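You operate a simulated robot arm through the tools that you are given. There is no shell and no other tool. Be economical: measure what you need, move in short steps, check, and stop when the job is done.

The job below is to be done with a simulated robot arm. You get a single attempt, and the scene is never put back.

JOB
Check the field monitor on GRID, then on FIELD, then switch both units off.
Fine: wait for LOCKED on each pattern; pattern box and monitor end off.
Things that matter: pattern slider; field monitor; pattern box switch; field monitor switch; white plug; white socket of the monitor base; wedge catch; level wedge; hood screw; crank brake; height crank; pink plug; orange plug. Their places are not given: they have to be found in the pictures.

The check looks at the end state, three seconds after you hand in, the way a careful person would. Anything else that was tipped, shoved, dropped, spilled or broken makes it a failure.

ROBOT AND FRAMES
A 7-joint arm with a two-finger parallel gripper, fixed in place. Base frame: the origin is at the foot of the arm, x ahead of it, y to its left, z up. Units: cm, degrees, N and s.
With the tool pointing down near the work surface it reaches from about 20 to 68 cm from the base axis. Its first joint turns from -66.0 to 66.0 degrees. Payload 2.4 kg.
Tool frame: the origin (TCP) lies between the finger pads and is the grasp point; the fingertips stand 3 cm ahead of it; z points along the fingers, y is the line along which they close. The gripper opens to 9.4 cm. The fingers are 2.8 cm wide and 1 cm thick; the gripper's body (5 by 9.6 cm) begins 5.5 cm behind the TCP.
Orientation is that of the tool frame in the base frame, as a unit quaternion [w, x, y, z]. With the fingers straight down and closing along the base's y, the tool's x points along the base's -x, its y along +y and its z along -z.

CONTROLS
- The arm moves only by the tool apply_moves. Its argument "steps" is one flat list of numbers, 7 for each row, row after row: the finger opening in cm, from 0 to 9.4, then the shift along the tool's x, y, z in cm, then the turn, a rotation vector about the tool's x, y, z in rad. In form: [gripper, tx, ty, tz, ax, ay, az, gripper, tx, ty, tz, ax, ay, az, ...]. A call has 1 to 20 rows; each row is the pose to reach, as a shift and turn from the pose commanded when the call began, along the tool's axes at that moment. A row lasts 0.2 s, in which the tool goes at most 5 cm and 8.6 degrees; a call with a longer step from one row to the next is refused whole, and so is a gripper value outside its range. A pose out of reach is approached as far as the arm can. The call stops where the force on the tool passes 40 N (or 10 N more than at its start, if that is more) or the arm is blocked; 0.2 s more then pass. The fingers move at their own pace (about 15.3 cm/s each) and stop on an object; they squeeze with about 37 N. The grip force told is the motor's: it shows also when the fingers shut on nothing. Time passes only in rows, and 0.2 s behind the last, so rows that repeat a pose let the fingers close. It gives the time, the measured TCP pose, the force on the tool (base axes), the opening and the grip force at its end, in the units of the frame above (readings bear some noise).
- Cameras (640 x 400 px; columns grow to the right, rows downward): "scene" is fixed at [4.01, 47.73, 143.74]; the picture's right is [-0.73, -0.68, 0.00], its down [-0.43, 0.46, -0.78] and it looks along [0.53, -0.57, -0.63] (base axes); focal length 311 px, centre (320, 200). "wrist" rides on the gripper at [-3.7, 0, -5.8] in the tool frame; the picture's right is [0.00, -1.00, 0.00], its down [0.97, 0.00, -0.24] and it looks along [0.24, 0.00, 0.97] (tool axes); focal length 218 px, centre (320, 200).
- grab_frame(camera): a new picture of that camera. The clock stands still meanwhile.
- locate(camera, pixels): for up to 12 pixels [column, row] of the newest picture of that camera ("zoom" is the newest enlarged one), the place [x, y, z] in the base frame of the surface seen there, good to about 0.2 cm. The clock stands still meanwhile.
- zoom(camera, box): a new picture of the part [left, top, right, bottom] of that camera's present view, enlarged. The clock stands still meanwhile.
- hand_in(): hands the job in; it is judged then, once.

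Go step by step. Measure first, check grasps and placings, and put right what went wrong. The budget is 80 turns and 34 pictures, counting those below and the enlarged ones. Unless the task says otherwise, let go and move clear before handing in, and close with one line.

The tools are called after "Emit:" by a JSON object that holds its "fn" and its "kwargs". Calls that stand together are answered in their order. apply_moves: Moves the arm, as the interface text tells. Its arguments: {"type":"object","properties":{"steps":{"type":"array","items":{"type":"number"}}},"required":["steps"]} The other tools are called the same way: grab_frame (camera) takes a picture; locate (camera, pixels) gives the place of the surface under pixels of a picture; zoom (camera, box) takes an enlarged picture of a part of a camera's view; hand_in () hands the job in.

At the start:

```text
clock: 0.0
tcp_pos: [34.34, -4.22, 105.88]
orientation: [0.0, 0.0, 1.0, 0.001]
ft_force: [-0.3, 1.2, 0.0]
width: 9.42
finger_force: 0.1
```

scene: 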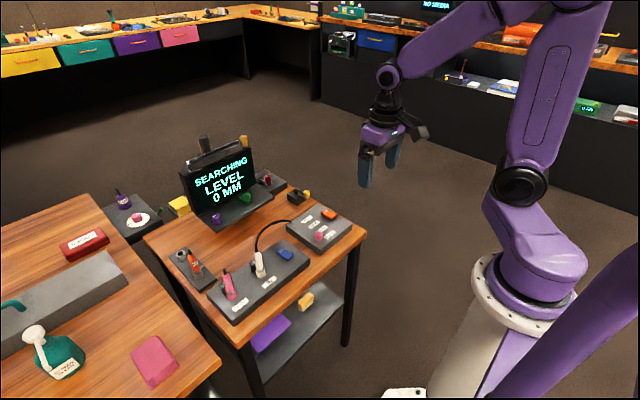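
wrist: 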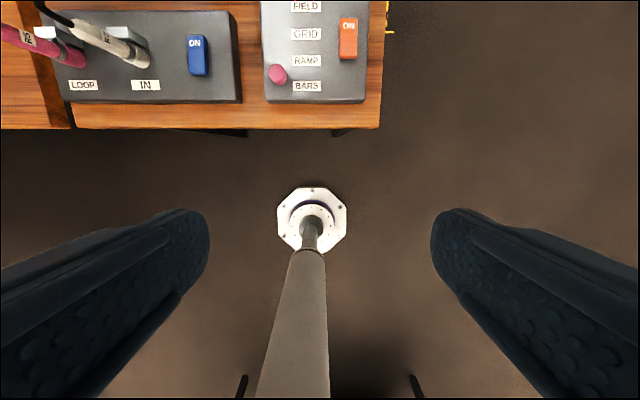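

The monitor reads "SEARCHING LEVEL 0 MM" at about (222,180), and the pattern slider, a pink knob, sits at BARS. I'll zoom in for details.

Emit:
{"fn": "zoom", "kwargs": {"camera": "scene", "box": [160, 120, 380, 260]}}

Emit:
{"fn": "zoom", "kwargs": {"camera": "scene", "box": [160, 200, 380, 340]}}

```text
2.86 times, centred on (270, 190) of scene
```

zoom: 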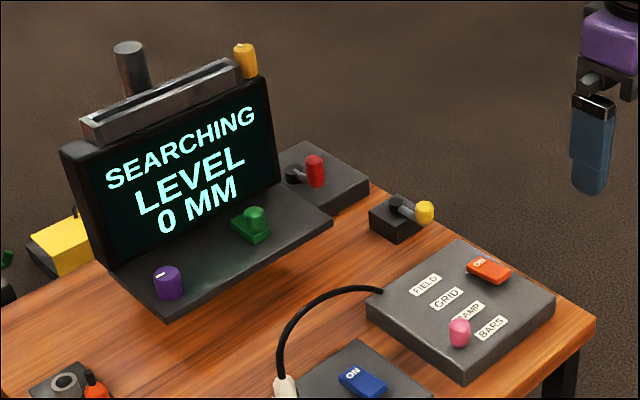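

```text
2.86 times, centred on (270, 270) of scene
```

zoom: 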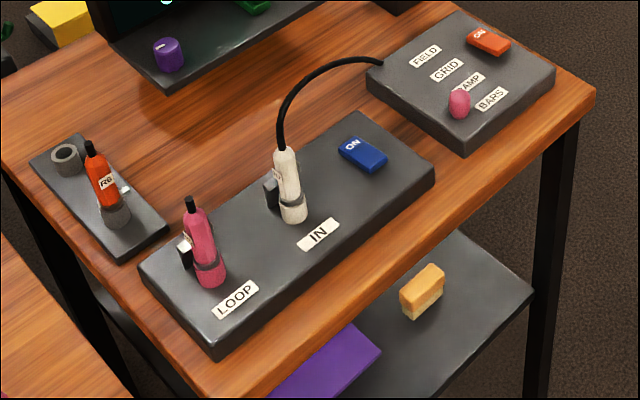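

The white plug looks seated in IN, both rockers show ON, and the screen says SEARCHING. I'll locate the slider, labels and switches, both in the wrist view and in the latest zoom.

Emit:
{"fn": "locate", "kwargs": {"camera": "wrist", "pixels": [[278, 73], [306, 87], [306, 61], [306, 34], [305, 7], [348, 25], [348, 50], [197, 42], [197, 68], [270, 95], [355, 95], [145, 60]]}}

Emit:
{"fn": "locate", "kwargs": {"camera": "zoom", "pixels": [[459, 98], [459, 115], [425, 55], [487, 38], [350, 148], [375, 165], [288, 155], [292, 210], [270, 195], [400, 90], [168, 50], [205, 225]]}}

```text
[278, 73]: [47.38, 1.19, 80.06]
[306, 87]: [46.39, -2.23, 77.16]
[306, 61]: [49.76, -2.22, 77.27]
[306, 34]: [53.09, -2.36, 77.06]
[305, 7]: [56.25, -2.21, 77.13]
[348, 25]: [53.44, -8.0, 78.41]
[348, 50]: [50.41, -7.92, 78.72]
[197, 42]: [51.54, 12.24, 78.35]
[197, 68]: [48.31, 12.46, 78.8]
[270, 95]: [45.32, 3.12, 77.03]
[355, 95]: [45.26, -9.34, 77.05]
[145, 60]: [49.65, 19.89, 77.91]
```

```text
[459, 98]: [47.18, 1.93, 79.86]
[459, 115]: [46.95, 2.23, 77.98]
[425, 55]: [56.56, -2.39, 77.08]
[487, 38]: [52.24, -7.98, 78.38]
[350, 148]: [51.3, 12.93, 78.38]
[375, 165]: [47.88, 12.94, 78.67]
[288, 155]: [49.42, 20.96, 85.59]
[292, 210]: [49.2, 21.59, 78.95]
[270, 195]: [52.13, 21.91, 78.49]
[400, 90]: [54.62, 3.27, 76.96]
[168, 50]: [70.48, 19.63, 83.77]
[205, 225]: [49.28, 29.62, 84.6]
```

The knob is at about (47.2, 1.6), with labels GRID at x≈53.1 and FIELD at x≈56.3. I'll move above the panel and look.

Emit:
{"fn": "apply_moves", "kwargs": {"steps": [5, -2.6, 1.1, 2, 0, 0, 0, 5, -5.2, 2.2, 4, 0, 0, 0, 5, -7.8, 3.3, 6, 0, 0, 0, 5, -10.4, 4.4, 8, 0, 0, 0, 5, -12.8, 5.6, 10, 0, 0, 0, 5, -12.8, 5.6, 10, 0, 0, 0]}}

Emit:
{"fn": "grab_frame", "kwargs": {"camera": "wrist"}}

```text
clock: 1.4
tcp_pos: [47.11, 1.54, 96.0]
orientation: [0.0, 0.0, 1.0, -0.001]
ft_force: [0.7, -0.3, 0.2]
width: 4.98
finger_force: 0.1
```

```text
29 pictures are left
```

wrist: 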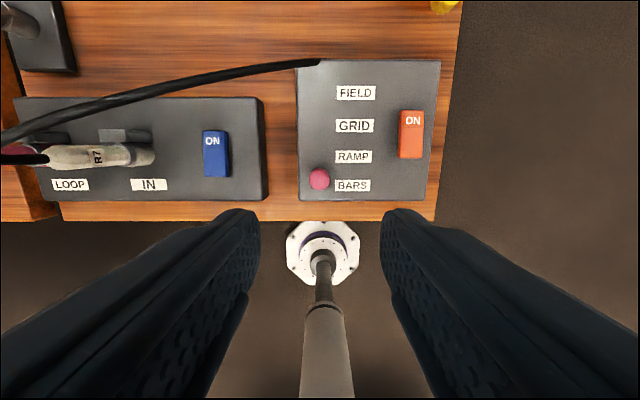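

From here the knob is at (319,179) and the labels are readable. I'll locate it more exactly, along with the cable, and zoom on the white plug to check that it is seated.

Emit:
{"fn": "zoom", "kwargs": {"camera": "wrist", "box": [0, 50, 320, 250]}}

Emit:
{"fn": "locate", "kwargs": {"camera": "wrist", "pixels": [[319, 179], [319, 188], [310, 180], [328, 180], [352, 186], [352, 157], [352, 126], [356, 93], [306, 63], [240, 72], [150, 90], [60, 120]]}}

Emit:
{"fn": "zoom", "kwargs": {"camera": "scene", "box": [200, 230, 320, 310]}}

```text
2.00 times, centred on (160, 150) of wrist
```

zoom: 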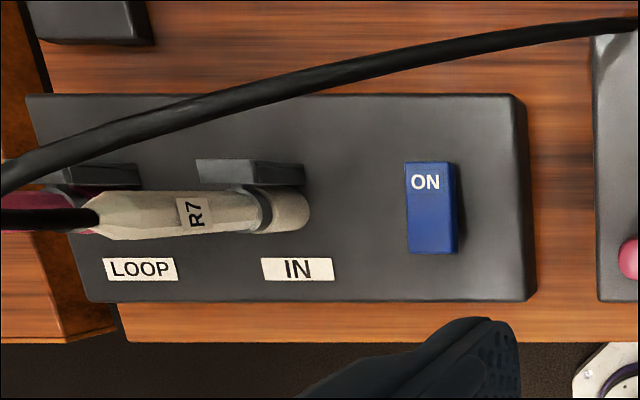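

```text
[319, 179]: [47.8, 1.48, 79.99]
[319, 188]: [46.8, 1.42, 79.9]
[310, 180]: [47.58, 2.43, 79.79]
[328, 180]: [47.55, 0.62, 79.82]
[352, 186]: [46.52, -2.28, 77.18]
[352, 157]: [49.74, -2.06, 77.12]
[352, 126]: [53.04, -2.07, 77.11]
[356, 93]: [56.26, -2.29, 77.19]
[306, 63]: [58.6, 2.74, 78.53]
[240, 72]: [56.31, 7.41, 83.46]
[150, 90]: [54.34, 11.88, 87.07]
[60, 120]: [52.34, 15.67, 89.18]
```

```text
5.00 times, centred on (260, 270) of scene
```

zoom: 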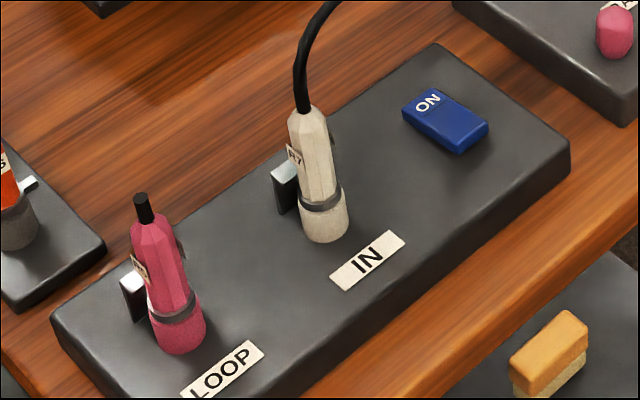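

The knob's centre works out at about (47.6, 1.5, 79), and the panel top is z=77.1. The white plug looks seated and latched. I'll descend with the tips just above the panel and grip the knob.

Emit:
{"fn": "apply_moves", "kwargs": {"steps": [4, -0.5, 0, 4, 0, 0, 0, 4, -0.5, 0, 8, 0, 0, 0, 4, -0.5, 0, 12, 0, 0, 0, 4, -0.5, 0, 14, 0, 0, 0, 4, -0.5, 0, 15.2, 0, 0, 0, 4, -0.5, 0, 15.2, 0, 0, 0, 0.5, -0.5, 0, 15.2, 0, 0, 0, 0.5, -0.5, 0, 15.2, 0, 0, 0]}}

Emit:
{"fn": "grab_frame", "kwargs": {"camera": "wrist"}}

```text
clock: 3.2
tcp_pos: [47.59, 1.4, 80.65]
orientation: [0.0, -0.001, 1.0, 0.0]
ft_force: [1.1, 13.2, -6.8]
width: 2.06
finger_force: 44.8
```

```text
26 pictures are left
```

wrist: 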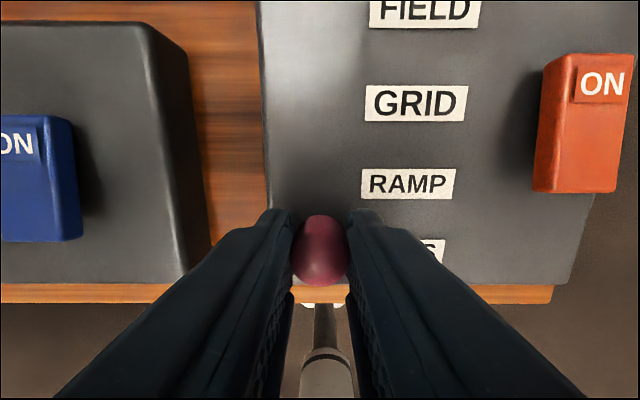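

The knob is held at 2.06 cm, with a small sideways force because I'm slightly off in y. I'll check the knob's position and then slide.

Emit:
{"fn": "locate", "kwargs": {"camera": "wrist", "pixels": [[319, 217], [319, 235], [319, 250], [319, 270], [319, 283]]}}

Emit:
{"fn": "zoom", "kwargs": {"camera": "scene", "box": [170, 130, 370, 255]}}

```text
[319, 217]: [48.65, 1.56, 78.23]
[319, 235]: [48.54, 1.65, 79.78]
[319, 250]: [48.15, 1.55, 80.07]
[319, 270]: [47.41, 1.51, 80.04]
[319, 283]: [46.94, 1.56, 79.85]
```

```text
3.20 times, centred on (270, 192) of scene
```

zoom: 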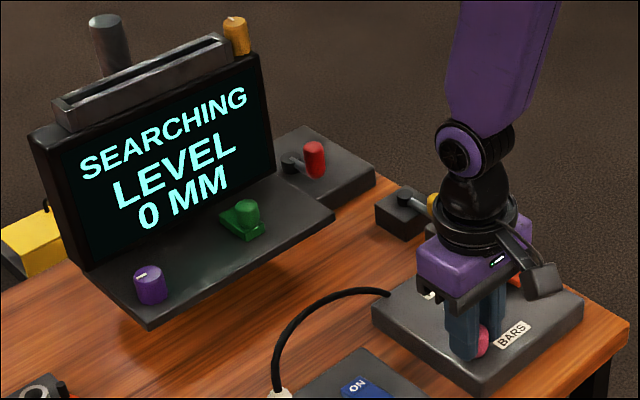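

The knob centre is at about x=47.7, roughly 1.1 past BARS. I'll slide it gently to GRID at x≈53.1 and look at the monitor.

Emit:
{"fn": "apply_moves", "kwargs": {"steps": [0.5, -0.5, 0.15, 0, 0, 0, 0, 0.5, -1.3, 0.15, 0, 0, 0, 0, 0.5, -2.1, 0.15, 0, 0, 0, 0, 0.5, -2.9, 0.15, 0, 0, 0, 0, 0.5, -3.7, 0.15, 0, 0, 0, 0, 0.5, -4.5, 0.15, 0, 0, 0, 0, 0.5, -5.3, 0.15, 0, 0, 0, 0, 0.5, -5.5, 0.15, 0, 0, 0, 0, 0.5, -5.5, 0.15, 0, 0, 0, 0]}}

Emit:
{"fn": "zoom", "kwargs": {"camera": "scene", "box": [170, 130, 370, 255]}}

```text
clock: 5.2
tcp_pos: [53.06, 1.48, 80.65]
orientation: [0.0, 0.001, 1.0, 0.0]
ft_force: [0.0, -4.6, -8.8]
width: 2.07
finger_force: 45.2
```

```text
3.20 times, centred on (270, 192) of scene
```

zoom: 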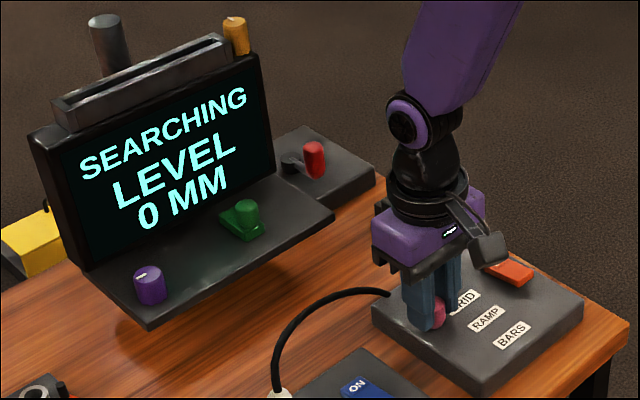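

The knob is at GRID (label at (465,298)) and the screen still says SEARCHING. I'll open the fingers and wait about 4 s for it to lock.

Emit:
{"fn": "apply_moves", "kwargs": {"steps": [4, 0, 0, 0, 0, 0, 0, 4, 0, 0, 0, 0, 0, 0, 4, 0, 0, -2.5, 0, 0, 0, 4, 0, 0, -5, 0, 0, 0, 4, 0, 0, -8, 0, 0, 0, 4, 0, 0, -8, 0, 0, 0, 4, 0, 0, -8, 0, 0, 0, 4, 0, 0, -8, 0, 0, 0, 4, 0, 0, -8, 0, 0, 0, 4, 0, 0, -8, 0, 0, 0, 4, 0, 0, -8, 0, 0, 0, 4, 0, 0, -8, 0, 0, 0, 4, 0, 0, -8, 0, 0, 0, 4, 0, 0, -8, 0, 0, 0, 4, 0, 0, -8, 0, 0, 0, 4, 0, 0, -8, 0, 0, 0, 4, 0, 0, -8, 0, 0, 0, 4, 0, 0, -8, 0, 0, 0, 4, 0, 0, -8, 0, 0, 0, 4, 0, 0, -8, 0, 0, 0]}}

Emit:
{"fn": "zoom", "kwargs": {"camera": "scene", "box": [170, 130, 370, 255]}}

Emit:
{"fn": "grab_frame", "kwargs": {"camera": "wrist"}}

```text
clock: 9.4
tcp_pos: [53.28, 1.56, 88.75]
orientation: [0.0, 0.001, 1.0, 0.0]
ft_force: [0.1, -0.3, -0.4]
width: 4.01
finger_force: 0.0
```

```text
3.20 times, centred on (270, 192) of scene
```

zoom: 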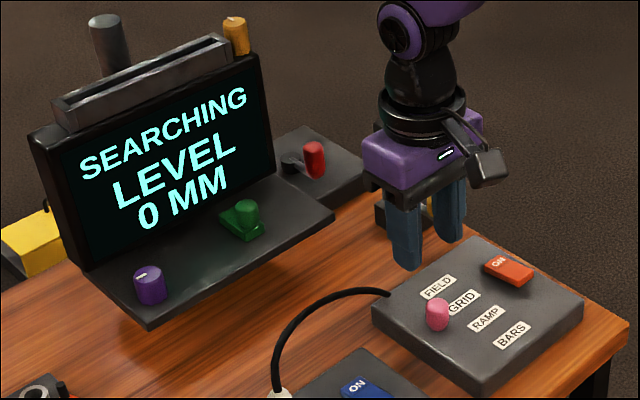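

```text
22 pictures are left
```

wrist: 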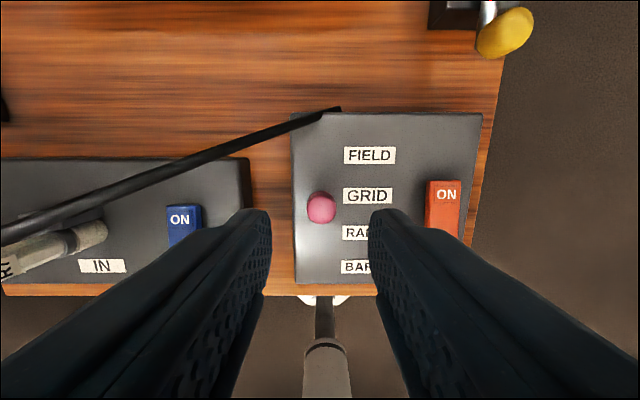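

The knob looks about level with GRID but the monitor is still SEARCHING. I'll measure the knob against the labels and compare how deep the white and pink plugs sit.

Emit:
{"fn": "locate", "kwargs": {"camera": "wrist", "pixels": [[321, 207], [321, 196], [321, 220], [367, 196], [369, 155], [357, 233]]}}

Emit:
{"fn": "zoom", "kwargs": {"camera": "scene", "box": [210, 240, 280, 305]}}

```text
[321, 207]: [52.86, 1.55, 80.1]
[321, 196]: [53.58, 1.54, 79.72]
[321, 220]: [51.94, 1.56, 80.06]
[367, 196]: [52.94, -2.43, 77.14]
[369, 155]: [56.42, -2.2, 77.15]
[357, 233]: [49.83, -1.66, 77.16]
```

```text
6.15 times, centred on (245, 272) of scene
```

zoom: 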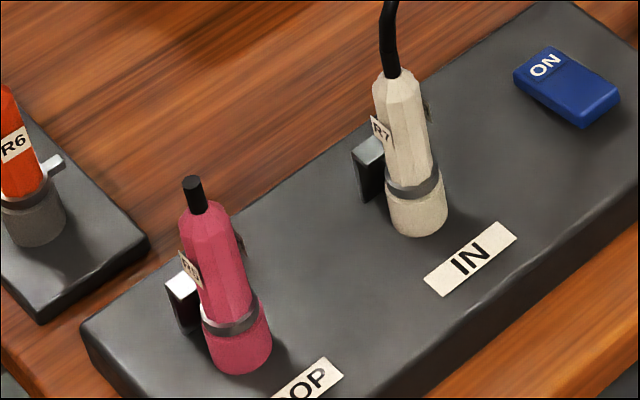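

Emit:
{"fn": "locate", "kwargs": {"camera": "zoom", "pixels": [[413, 187], [231, 322], [418, 232], [242, 370], [393, 80], [197, 214], [368, 172], [182, 282], [366, 148], [180, 310], [18, 205], [5, 92]]}}

Emit:
{"fn": "grab_frame", "kwargs": {"camera": "scene"}}

```text
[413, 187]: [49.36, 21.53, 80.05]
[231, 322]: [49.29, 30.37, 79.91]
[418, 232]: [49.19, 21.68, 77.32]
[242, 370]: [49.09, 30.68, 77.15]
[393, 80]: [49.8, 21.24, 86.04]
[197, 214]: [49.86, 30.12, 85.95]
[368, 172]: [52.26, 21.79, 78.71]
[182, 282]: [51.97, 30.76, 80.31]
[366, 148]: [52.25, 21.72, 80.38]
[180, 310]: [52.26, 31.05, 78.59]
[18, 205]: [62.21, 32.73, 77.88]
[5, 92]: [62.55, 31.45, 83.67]
```

```text
20 pictures are left
```

scene: 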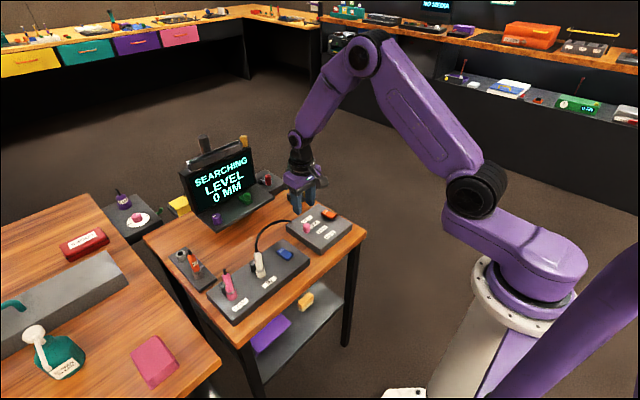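

Both plugs sit at equal depth (collars at z≈80.0, tops at 86.0), so the cabling looks fine. I'll wait another 4 s at GRID.

Emit:
{"fn": "apply_moves", "kwargs": {"steps": [4, 0, 0, 0, 0, 0, 0, 4, 0, 0, 0, 0, 0, 0, 4, 0, 0, 0, 0, 0, 0, 4, 0, 0, 0, 0, 0, 0, 4, 0, 0, 0, 0, 0, 0, 4, 0, 0, 0, 0, 0, 0, 4, 0, 0, 0, 0, 0, 0, 4, 0, 0, 0, 0, 0, 0, 4, 0, 0, 0, 0, 0, 0, 4, 0, 0, 0, 0, 0, 0, 4, 0, 0, 0, 0, 0, 0, 4, 0, 0, 0, 0, 0, 0, 4, 0, 0, 0, 0, 0, 0, 4, 0, 0, 0, 0, 0, 0, 4, 0, 0, 0, 0, 0, 0, 4, 0, 0, 0, 0, 0, 0, 4, 0, 0, 0, 0, 0, 0, 4, 0, 0, 0, 0, 0, 0, 4, 0, 0, 0, 0, 0, 0, 4, 0, 0, 0, 0, 0, 0]}}

Emit:
{"fn": "zoom", "kwargs": {"camera": "scene", "box": [170, 130, 370, 255]}}

```text
clock: 13.6
tcp_pos: [53.28, 1.53, 88.76]
orientation: [0.0, 0.0, 1.0, 0.0]
ft_force: [0.2, 0.7, 0.1]
width: 3.99
finger_force: 0.0
```

```text
3.20 times, centred on (270, 192) of scene
```

zoom: 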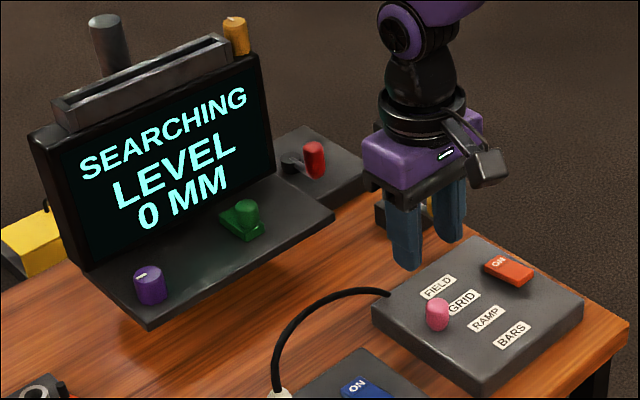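

Still SEARCHING after 8 s. The knob centre is x≈52.75, slightly short of the GRID label, and it began about 1.1 above the BARS label, so the real GRID stop may be farther along. I'll grip again, move it toward x≈53.3 and watch the display.

Emit:
{"fn": "apply_moves", "kwargs": {"steps": [4, 0.4, 0, 4, 0, 0, 0, 4, 0.4, 0, 7, 0, 0, 0, 4, 0.4, 0, 8.2, 0, 0, 0, 4, 0.4, 0, 8.2, 0, 0, 0, 0.5, 0.4, 0, 8.2, 0, 0, 0, 0.5, 0.4, 0, 8.2, 0, 0, 0, 0.5, 0.1, 0, 8.2, 0, 0, 0, 0.5, -0.2, 0, 8.2, 0, 0, 0, 0.5, -0.2, 0, 8.2, 0, 0, 0, 0.5, -0.2, 0, 8.2, 0, 0, 0, 0.5, -0.2, 0, 8.2, 0, 0, 0, 0.5, -0.2, 0, 8.2, 0, 0, 0, 0.5, -0.2, 0, 8.2, 0, 0, 0, 0.5, -0.2, 0, 8.2, 0, 0, 0, 0.5, -0.2, 0, 8.2, 0, 0, 0]}}

Emit:
{"fn": "grab_frame", "kwargs": {"camera": "scene"}}

Emit:
{"fn": "grab_frame", "kwargs": {"camera": "wrist"}}

Emit:
{"fn": "locate", "kwargs": {"camera": "wrist", "pixels": [[319, 220], [319, 235], [319, 250], [319, 270], [319, 283]]}}

```text
clock: 16.8
tcp_pos: [53.31, 1.43, 80.58]
orientation: [-0.001, 0.001, 1.0, 0.0]
ft_force: [0.0, -5.1, -19.8]
width: 2.06
finger_force: 45.2
```

```text
18 pictures are left
```

scene: 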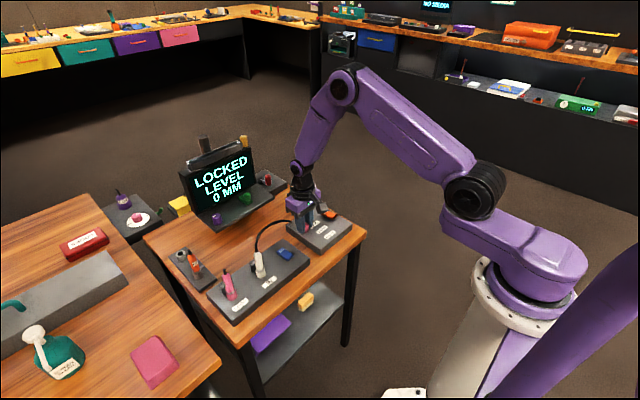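

```text
17 pictures are left
```

wrist: 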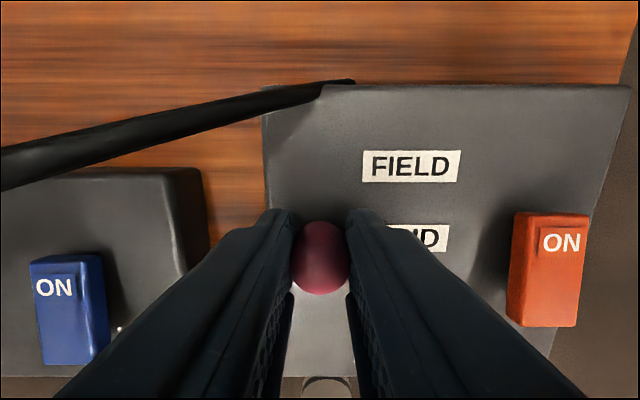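

```text
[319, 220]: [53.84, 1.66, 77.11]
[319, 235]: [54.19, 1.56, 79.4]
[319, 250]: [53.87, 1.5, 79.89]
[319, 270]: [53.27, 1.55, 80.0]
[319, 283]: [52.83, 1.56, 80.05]
```

The display reads LOCKED at (222,168) with the knob centre at about 53.35, which is GRID. To keep clear of the cable near (58.5, 2.7), I'll regrip the knob with the front part of the pads (TCP 0.7 behind it) and slide 3.3 cm to FIELD.

Emit:
{"fn": "apply_moves", "kwargs": {"steps": [3.2, 0, 0, -0.2, 0, 0, 0, 3.2, 0, 0.1, -0.2, 0, 0, 0, 3.2, 0.7, 0.1, -0.2, 0, 0, 0, 3.2, 0.7, 0.1, -0.2, 0, 0, 0, 0.5, 0.7, 0.1, -0.2, 0, 0, 0, 0.5, 0.7, 0.1, -0.2, 0, 0, 0, 0.5, 0, 0.1, -0.2, 0, 0, 0, 0.5, -0.7, 0.1, -0.2, 0, 0, 0, 0.5, -1.4, 0.1, -0.2, 0, 0, 0, 0.5, -2.1, 0.1, -0.2, 0, 0, 0, 0.5, -2.6, 0.1, -0.2, 0, 0, 0, 0.5, -2.6, 0.1, -0.2, 0, 0, 0, 0.5, -2.6, 0.1, -0.2, 0, 0, 0, 0.5, -2.6, 0.1, -0.2, 0, 0, 0, 0.5, -2.6, 0.1, -0.2, 0, 0, 0, 0.5, -2.6, 0.1, -0.2, 0, 0, 0, 0.5, -2.6, 0.1, -0.2, 0, 0, 0, 0.5, -2.6, 0.1, -0.2, 0, 0, 0, 0.5, -2.6, 0.1, -0.2, 0, 0, 0]}}

Emit:
{"fn": "zoom", "kwargs": {"camera": "scene", "box": [170, 130, 370, 255]}}

Emit:
{"fn": "grab_frame", "kwargs": {"camera": "wrist"}}

```text
clock: 19.2
tcp_pos: [55.31, 1.44, 80.76]
orientation: [-0.006, 0.001, 1.0, -0.001]
ft_force: [-6.7, -1.4, 10.5]
width: 2.05
finger_force: 44.5
stopped in row 11: the force on the tool passed its limit (the readings are from after the stop); the commanded pose is now the measured one
```

```text
3.20 times, centred on (270, 192) of scene
```

zoom: 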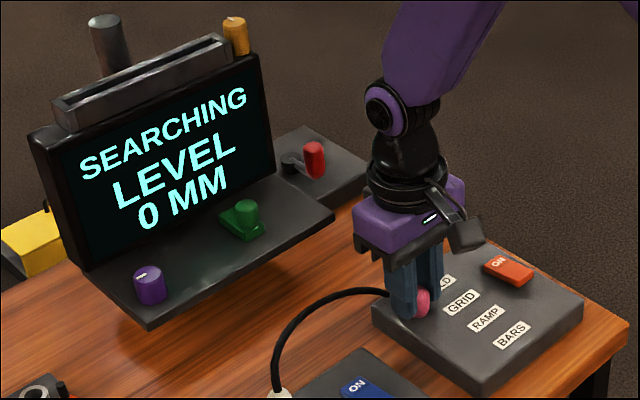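

```text
15 pictures are left
```

wrist: 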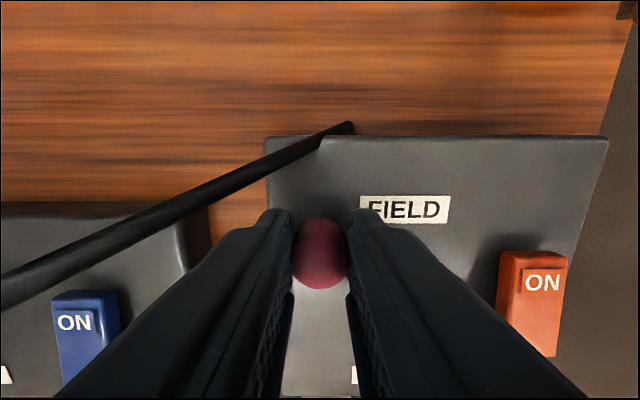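

The call stopped on force with TCP at x=55.31. I'll measure where the knob actually is against FIELD.

Emit:
{"fn": "locate", "kwargs": {"camera": "wrist", "pixels": [[319, 222], [319, 235], [319, 250], [319, 270], [319, 285], [405, 208], [270, 160], [240, 175]]}}

```text
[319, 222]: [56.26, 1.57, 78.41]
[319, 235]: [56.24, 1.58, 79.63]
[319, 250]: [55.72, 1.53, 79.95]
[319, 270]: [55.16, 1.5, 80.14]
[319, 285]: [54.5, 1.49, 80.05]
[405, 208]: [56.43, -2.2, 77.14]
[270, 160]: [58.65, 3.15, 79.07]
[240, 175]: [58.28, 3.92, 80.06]
```

The knob slipped and now sits at x≈55.35, about 1.2 short. The cable is close at (58.6, 3.1), so I'll let go, come in behind with closed fingers and push it forward gently.

Emit:
{"fn": "apply_moves", "kwargs": {"steps": [3.2, 0, 0, 0, 0, 0, 0, 3.2, 0, 0, 0, 0, 0, 0, 3.2, 0, 0, -3, 0, 0, 0, 3.2, 0, 0, -5, 0, 0, 0, 0, 3.1, 0.05, -5, 0, 0, 0, 0, 3.1, 0.05, -3, 0, 0, 0, 0, 3.1, 0.05, -1, 0, 0, 0, 0, 3.1, 0.05, 0, 0, 0, 0, 0, 2.6, 0.05, 0, 0, 0, 0, 0, 2.2, 0.05, 0, 0, 0, 0, 0, 1.9, 0.05, 0, 0, 0, 0, 0, 1.6, 0.05, 0, 0, 0, 0, 0, 1.3, 0.05, 0, 0, 0, 0, 0, 1.1, 0.05, 0, 0, 0, 0, 0, 1.0, 0.05, 0, 0, 0, 0, 0, 1.0, 0.05, 0, 0, 0, 0, 0, 1.0, 0.05, 0, 0, 0, 0, 0, 1.0, 0.05, 0, 0, 0, 0, 0, 1.0, 0.05, 0, 0, 0, 0]}}

Emit:
{"fn": "zoom", "kwargs": {"camera": "scene", "box": [170, 130, 370, 255]}}

```text
clock: 21.6
tcp_pos: [52.61, 1.54, 80.57]
orientation: [-0.021, 0.001, 1.0, -0.001]
ft_force: [-13.4, -0.8, 17.6]
width: 0.0
finger_force: 32.8
stopped in row 12: the force on the tool passed its limit (the readings are from after the stop); the commanded pose is now the measured one
```

```text
3.20 times, centred on (270, 192) of scene
```

zoom: 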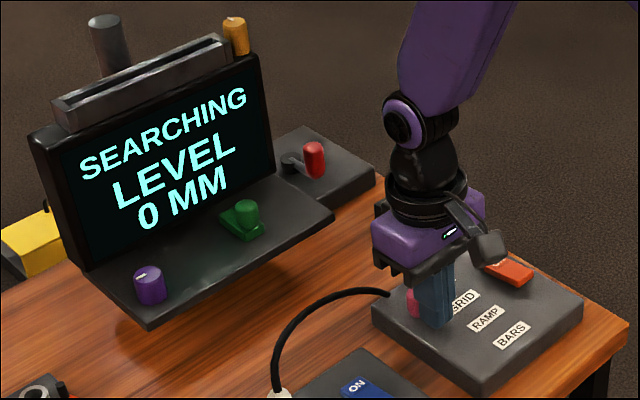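

Pushing is blocked at once, and the earlier slide also stalled there, so x≈55.35 looks like the FIELD end stop (BARS at 47.7 would be the other end). I'll back off, lift clear and wait, since GRID may have needed about 10 s to lock.

Emit:
{"fn": "apply_moves", "kwargs": {"steps": [0, 0.8, 0, 0, 0, 0, 0, 0, 0.8, 0, -3, 0, 0.042, 0, 0, 0.8, 0, -7, 0, 0.042, 0, 0, 0.8, 0, -10, 0, 0.042, 0, 0, 0.8, 0, -10, 0, 0.042, 0, 0, 0.8, 0, -10, 0, 0.042, 0, 0, 0.8, 0, -10, 0, 0.042, 0, 0, 0.8, 0, -10, 0, 0.042, 0, 0, 0.8, 0, -10, 0, 0.042, 0, 0, 0.8, 0, -10, 0, 0.042, 0, 0, 0.8, 0, -10, 0, 0.042, 0, 0, 0.8, 0, -10, 0, 0.042, 0, 0, 0.8, 0, -10, 0, 0.042, 0, 0, 0.8, 0, -10, 0, 0.042, 0, 0, 0.8, 0, -10, 0, 0.042, 0, 0, 0.8, 0, -10, 0, 0.042, 0]}}

Emit:
{"fn": "grab_frame", "kwargs": {"camera": "scene"}}

Emit:
{"fn": "grab_frame", "kwargs": {"camera": "wrist"}}

```text
clock: 25.0
tcp_pos: [52.47, 1.56, 90.47]
orientation: [-0.038, 0.0, 0.999, 0.0]
ft_force: [-0.3, -0.2, 0.0]
width: 0.0
finger_force: 33.1
```

```text
13 pictures are left
```

scene: 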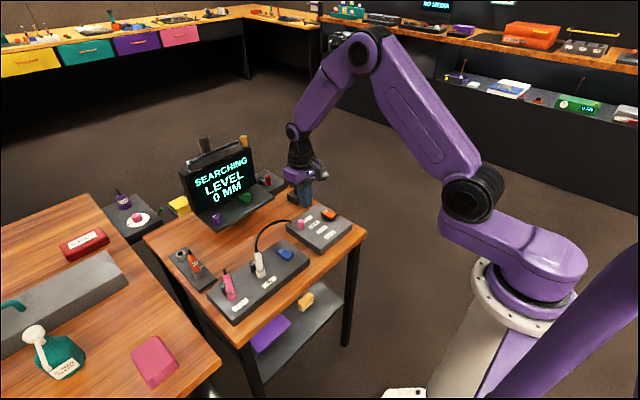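

```text
12 pictures are left
```

wrist: 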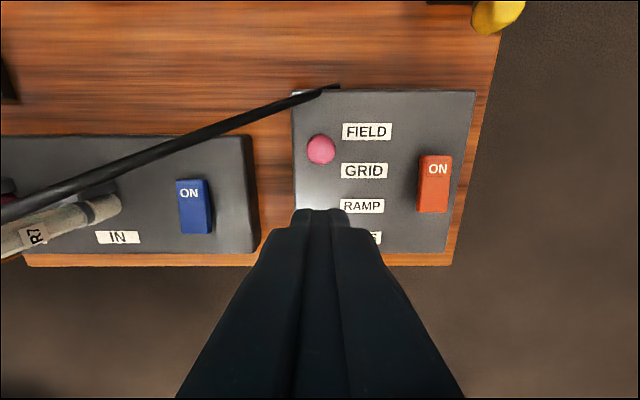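

Still SEARCHING 5–6 s in, and the knob at (320,149) lies between FIELD and GRID in this view. I'll measure its centre, and wait another 4 s while squaring up the tool.

Emit:
{"fn": "locate", "kwargs": {"camera": "wrist", "pixels": [[320, 149], [320, 138], [320, 162], [367, 131], [364, 171], [434, 170], [434, 205], [193, 193], [193, 225], [300, 97], [278, 108]]}}

Emit:
{"fn": "apply_moves", "kwargs": {"steps": [0, 0, 0, 0, 0, -0.076, 0, 0, 0, 0, 0, 0, -0.076, 0, 0, 0, 0, 0, 0, -0.076, 0, 0, 0, 0, 0, 0, -0.076, 0, 0, 0, 0, 0, 0, -0.076, 0, 0, 0, 0, 0, 0, -0.076, 0, 0, 0, 0, 0, 0, -0.076, 0, 0, 0, 0, 0, 0, -0.076, 0, 0, 0, 0, 0, 0, -0.076, 0, 0, 0, 0, 0, 0, -0.076, 0, 0, 0, 0, 0, 0, -0.076, 0, 0, 0, 0, 0, 0, -0.076, 0, 0, 0, 0, 0, 0, -0.076, 0, 0, 0, 0, 0, 0, -0.076, 0, 0, 0, 0, 0, 0, -0.076, 0, 0, 0, 0, 0, 0, -0.076, 0, 0, 0, 0, 0, 0, -0.076, 0, 0, 0, 0, 0, 0, -0.076, 0, 0, 0, 0, 0, 0, -0.076, 0, 0, 0, 0, 0, 0, -0.076, 0]}}

Emit:
{"fn": "zoom", "kwargs": {"camera": "scene", "box": [170, 130, 370, 255]}}

```text
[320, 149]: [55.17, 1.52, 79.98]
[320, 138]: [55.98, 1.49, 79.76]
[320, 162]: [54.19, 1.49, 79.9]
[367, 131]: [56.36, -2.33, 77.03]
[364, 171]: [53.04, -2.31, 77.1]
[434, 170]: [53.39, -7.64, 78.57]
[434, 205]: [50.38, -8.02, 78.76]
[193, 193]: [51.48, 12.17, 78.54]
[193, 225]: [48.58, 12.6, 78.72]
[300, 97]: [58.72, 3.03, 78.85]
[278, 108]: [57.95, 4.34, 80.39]
```

```text
clock: 29.2
tcp_pos: [52.41, 1.52, 90.41]
orientation: [0.0, 0.001, 1.0, -0.001]
ft_force: [-0.8, -0.9, 0.1]
width: 0.0
finger_force: 33.2
```

```text
3.20 times, centred on (270, 192) of scene
```

zoom: 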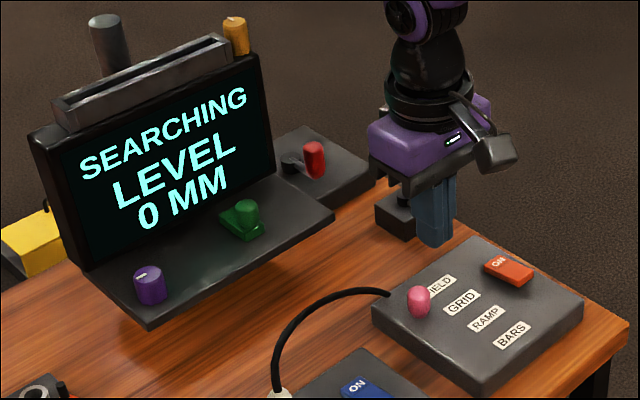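

The knob centre is at about 55.1 and the display is still SEARCHING after roughly 10 s. I'll position the open fingers above the knob while waiting a bit more, then check.

Emit:
{"fn": "apply_moves", "kwargs": {"steps": [3.5, -1.3, 0, 0, 0, 0, 0, 3.5, -2.7, 0, 0, 0, 0, 0, 3.5, -2.7, 0, 2, 0, 0, 0, 3.5, -2.7, 0, 3.5, 0, 0, 0, 3.5, -2.7, 0, 3.5, 0, 0, 0, 3.5, -2.7, 0, 3.5, 0, 0, 0, 3.5, -2.7, 0, 3.5, 0, 0, 0, 3.5, -2.7, 0, 3.5, 0, 0, 0, 3.5, -2.7, 0, 3.5, 0, 0, 0, 3.5, -2.7, 0, 3.5, 0, 0, 0, 3.5, -2.7, 0, 3.5, 0, 0, 0, 3.5, -2.7, 0, 3.5, 0, 0, 0, 3.5, -2.7, 0, 3.5, 0, 0, 0, 3.5, -2.7, 0, 3.5, 0, 0, 0, 3.5, -2.7, 0, 3.5, 0, 0, 0]}}

Emit:
{"fn": "zoom", "kwargs": {"camera": "scene", "box": [170, 130, 370, 255]}}

```text
clock: 32.4
tcp_pos: [55.12, 1.6, 87.22]
orientation: [0.0, 0.002, 1.0, 0.0]
ft_force: [0.3, 0.3, 0.1]
width: 3.5
finger_force: 0.1
```

```text
3.20 times, centred on (270, 192) of scene
```

zoom: 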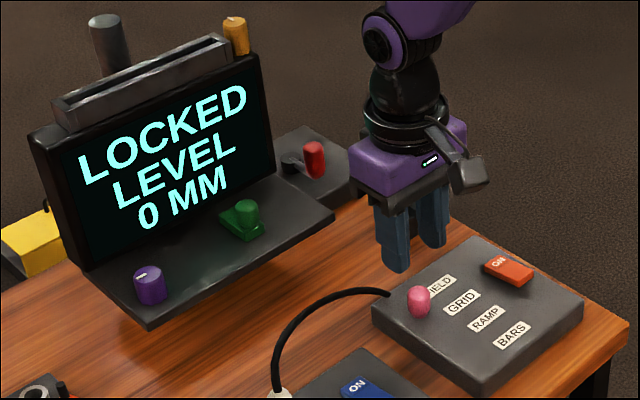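

FIELD now reads LOCKED too, so a lock takes more than 10 s and the end stop is FIELD. Next I'll go with closed fingers to the raised near end of the orange box switch at (49.8, -7.95, 78.8) and press it.

Emit:
{"fn": "apply_moves", "kwargs": {"steps": [0, 0, 0, -2, 0, 0, 0, 0, 1.8, -3.2, -2, 0, 0, 0, 0, 3.6, -6.4, -2, 0, 0, 0, 0, 5.3, -9.5, -2, 0, 0, 0, 0, 5.3, -9.5, 1, 0, 0, 0, 0, 5.3, -9.5, 4, 0, 0, 0, 0, 5.3, -9.5, 5, 0, 0, 0, 0, 5.3, -9.5, 5.4, 0, 0, 0, 0, 5.3, -9.5, 5.8, 0, 0, 0, 0, 5.3, -9.5, 6.1, 0, 0, 0, 0, 5.3, -9.5, 6.4, 0, 0, 0, 0, 5.3, -9.5, 6.4, 0, 0, 0]}}

```text
clock: 34.6
tcp_pos: [49.72, -7.99, 81.35]
orientation: [-0.002, 0.001, 1.0, 0.0]
ft_force: [-5.5, 2.0, 11.9]
width: 0.0
finger_force: 32.7
stopped in row 10: the force on the tool passed its limit (the readings are from after the stop); the commanded pose is now the measured one
```

The press stopped on force at z=81.35. I'll lift clear and look at the switch and the screen.

Emit:
{"fn": "apply_moves", "kwargs": {"steps": [0, 0, 0, -3, 0, 0, 0, 0, 0, 0, -7, 0, 0, 0, 0, 0, 0, -9, 0, 0, 0]}}

Emit:
{"fn": "grab_frame", "kwargs": {"camera": "wrist"}}

Emit:
{"fn": "zoom", "kwargs": {"camera": "scene", "box": [170, 130, 370, 255]}}

```text
clock: 35.4
tcp_pos: [49.86, -7.84, 90.45]
orientation: [-0.001, 0.001, 1.0, -0.001]
ft_force: [0.0, 0.0, 0.5]
width: 0.0
finger_force: 33.7
```

```text
9 pictures are left
```

wrist: 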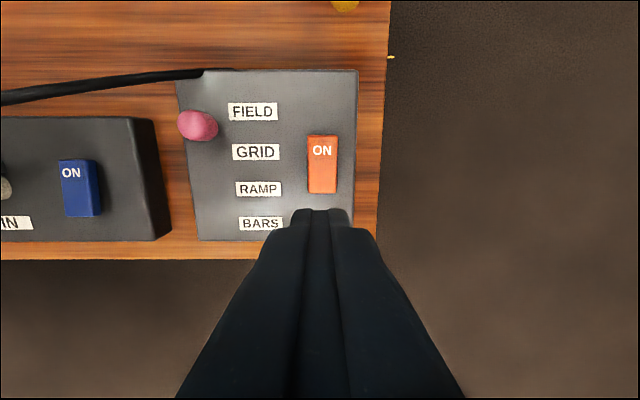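

```text
3.20 times, centred on (270, 192) of scene
```

zoom: 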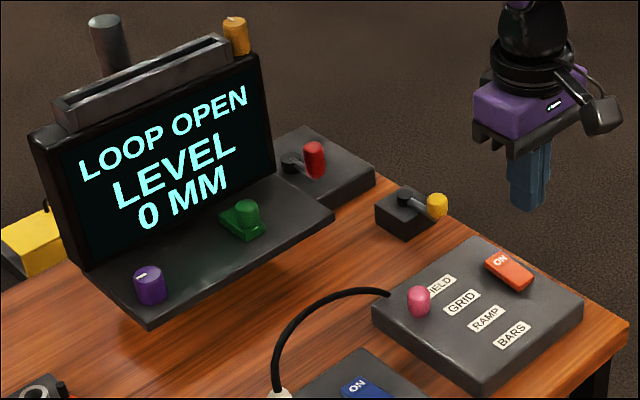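

The screen now says LOOP OPEN, so the signal is gone. I'll check the orange rocker's tilt and the extent of the blue rocker.

Emit:
{"fn": "locate", "kwargs": {"camera": "wrist", "pixels": [[322, 140], [322, 165], [322, 188], [73, 164], [82, 210], [84, 215], [70, 190], [96, 190], [120, 85], [30, 95]]}}

Emit:
{"fn": "locate", "kwargs": {"camera": "zoom", "pixels": [[275, 388], [276, 360], [290, 330], [310, 305], [340, 292], [430, 210]]}}

```text
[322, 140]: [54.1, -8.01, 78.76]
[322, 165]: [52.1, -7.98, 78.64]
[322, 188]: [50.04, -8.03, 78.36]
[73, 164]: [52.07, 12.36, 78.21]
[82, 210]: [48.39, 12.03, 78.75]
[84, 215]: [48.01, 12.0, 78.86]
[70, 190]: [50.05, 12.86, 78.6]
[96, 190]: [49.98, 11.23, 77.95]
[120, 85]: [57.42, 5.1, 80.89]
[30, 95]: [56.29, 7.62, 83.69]
```

```text
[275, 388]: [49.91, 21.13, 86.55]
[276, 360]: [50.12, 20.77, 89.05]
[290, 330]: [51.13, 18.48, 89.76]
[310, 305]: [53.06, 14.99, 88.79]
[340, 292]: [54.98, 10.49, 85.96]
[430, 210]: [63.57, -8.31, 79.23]
```

The orange rocker is flipped (far end now 78.76, near end 78.36). Next I'll press the near end of the blue monitor switch at (47.7, 12.3), keeping well short of the cable at x≥52.

Emit:
{"fn": "apply_moves", "kwargs": {"steps": [0, 2.2, 4, 0, 0, 0, 0, 0, 2.2, 8, 0, 0, 0, 0, 0, 2.2, 12, 0, 0, 0, 0, 0, 2.2, 16, 0, 0, 0, 0, 0, 2.2, 20.15, 0, 0, 0, 0, 0, 2.2, 20.15, 4, 0, 0, 0, 0, 2.2, 20.15, 7.5, 0, 0, 0, 0, 2.2, 20.15, 8.3, 0, 0, 0, 0, 2.2, 20.15, 8.7, 0, 0, 0, 0, 2.2, 20.15, 9.1, 0, 0, 0, 0, 2.2, 20.15, 9.4, 0, 0, 0, 0, 2.2, 20.15, 9.6, 0, 0, 0]}}

Emit:
{"fn": "apply_moves", "kwargs": {"steps": [0, 0, 0, -3, 0, 0, 0, 0, 0, 0, -7, 0, 0, 0, 0, 2, -3, -10, 0, 0, 0, 0, 5, -6, -12, 0, 0, 0, 0, 5, -6, -12, 0, 0, 0]}}

Emit:
{"fn": "grab_frame", "kwargs": {"camera": "wrist"}}

Emit:
{"fn": "grab_frame", "kwargs": {"camera": "scene"}}

```text
clock: 37.8
tcp_pos: [47.54, 12.21, 81.24]
orientation: [-0.002, 0.001, 1.0, -0.001]
ft_force: [-4.5, -1.5, 12.5]
width: 0.0
finger_force: 33.7
stopped in row 11: the force on the tool passed its limit (the readings are from after the stop); the commanded pose is now the measured one
```

```text
clock: 39.0
tcp_pos: [42.59, 6.37, 93.41]
orientation: [-0.001, 0.0, 1.0, -0.001]
ft_force: [0.1, -0.3, -0.3]
width: 0.0
finger_force: 33.4
```

```text
7 pictures are left
```

wrist: 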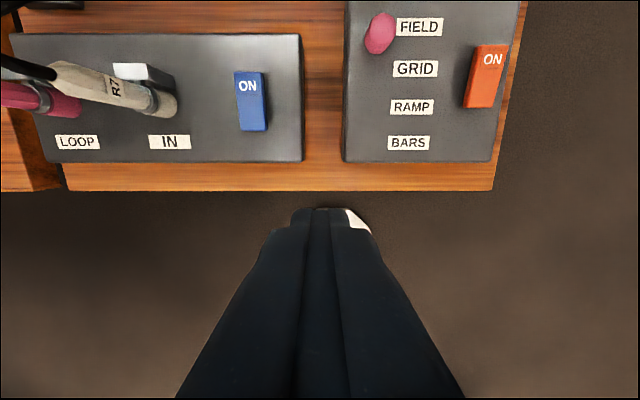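

```text
6 pictures are left
```

scene: 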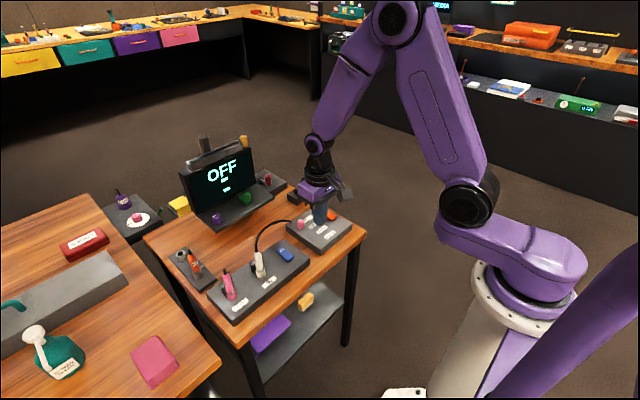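

The monitor shows OFF at (222,172), the orange rocker measured as flipped, and nothing else has moved. The arm is clear, so I'm handing in.

Emit:
{"fn": "hand_in", "kwargs": {}}

```text
The job is handed in.
```

The monitor read LOCKED on GRID and then on FIELD. I then switched off the pattern box and the monitor, and the screen now shows OFF.
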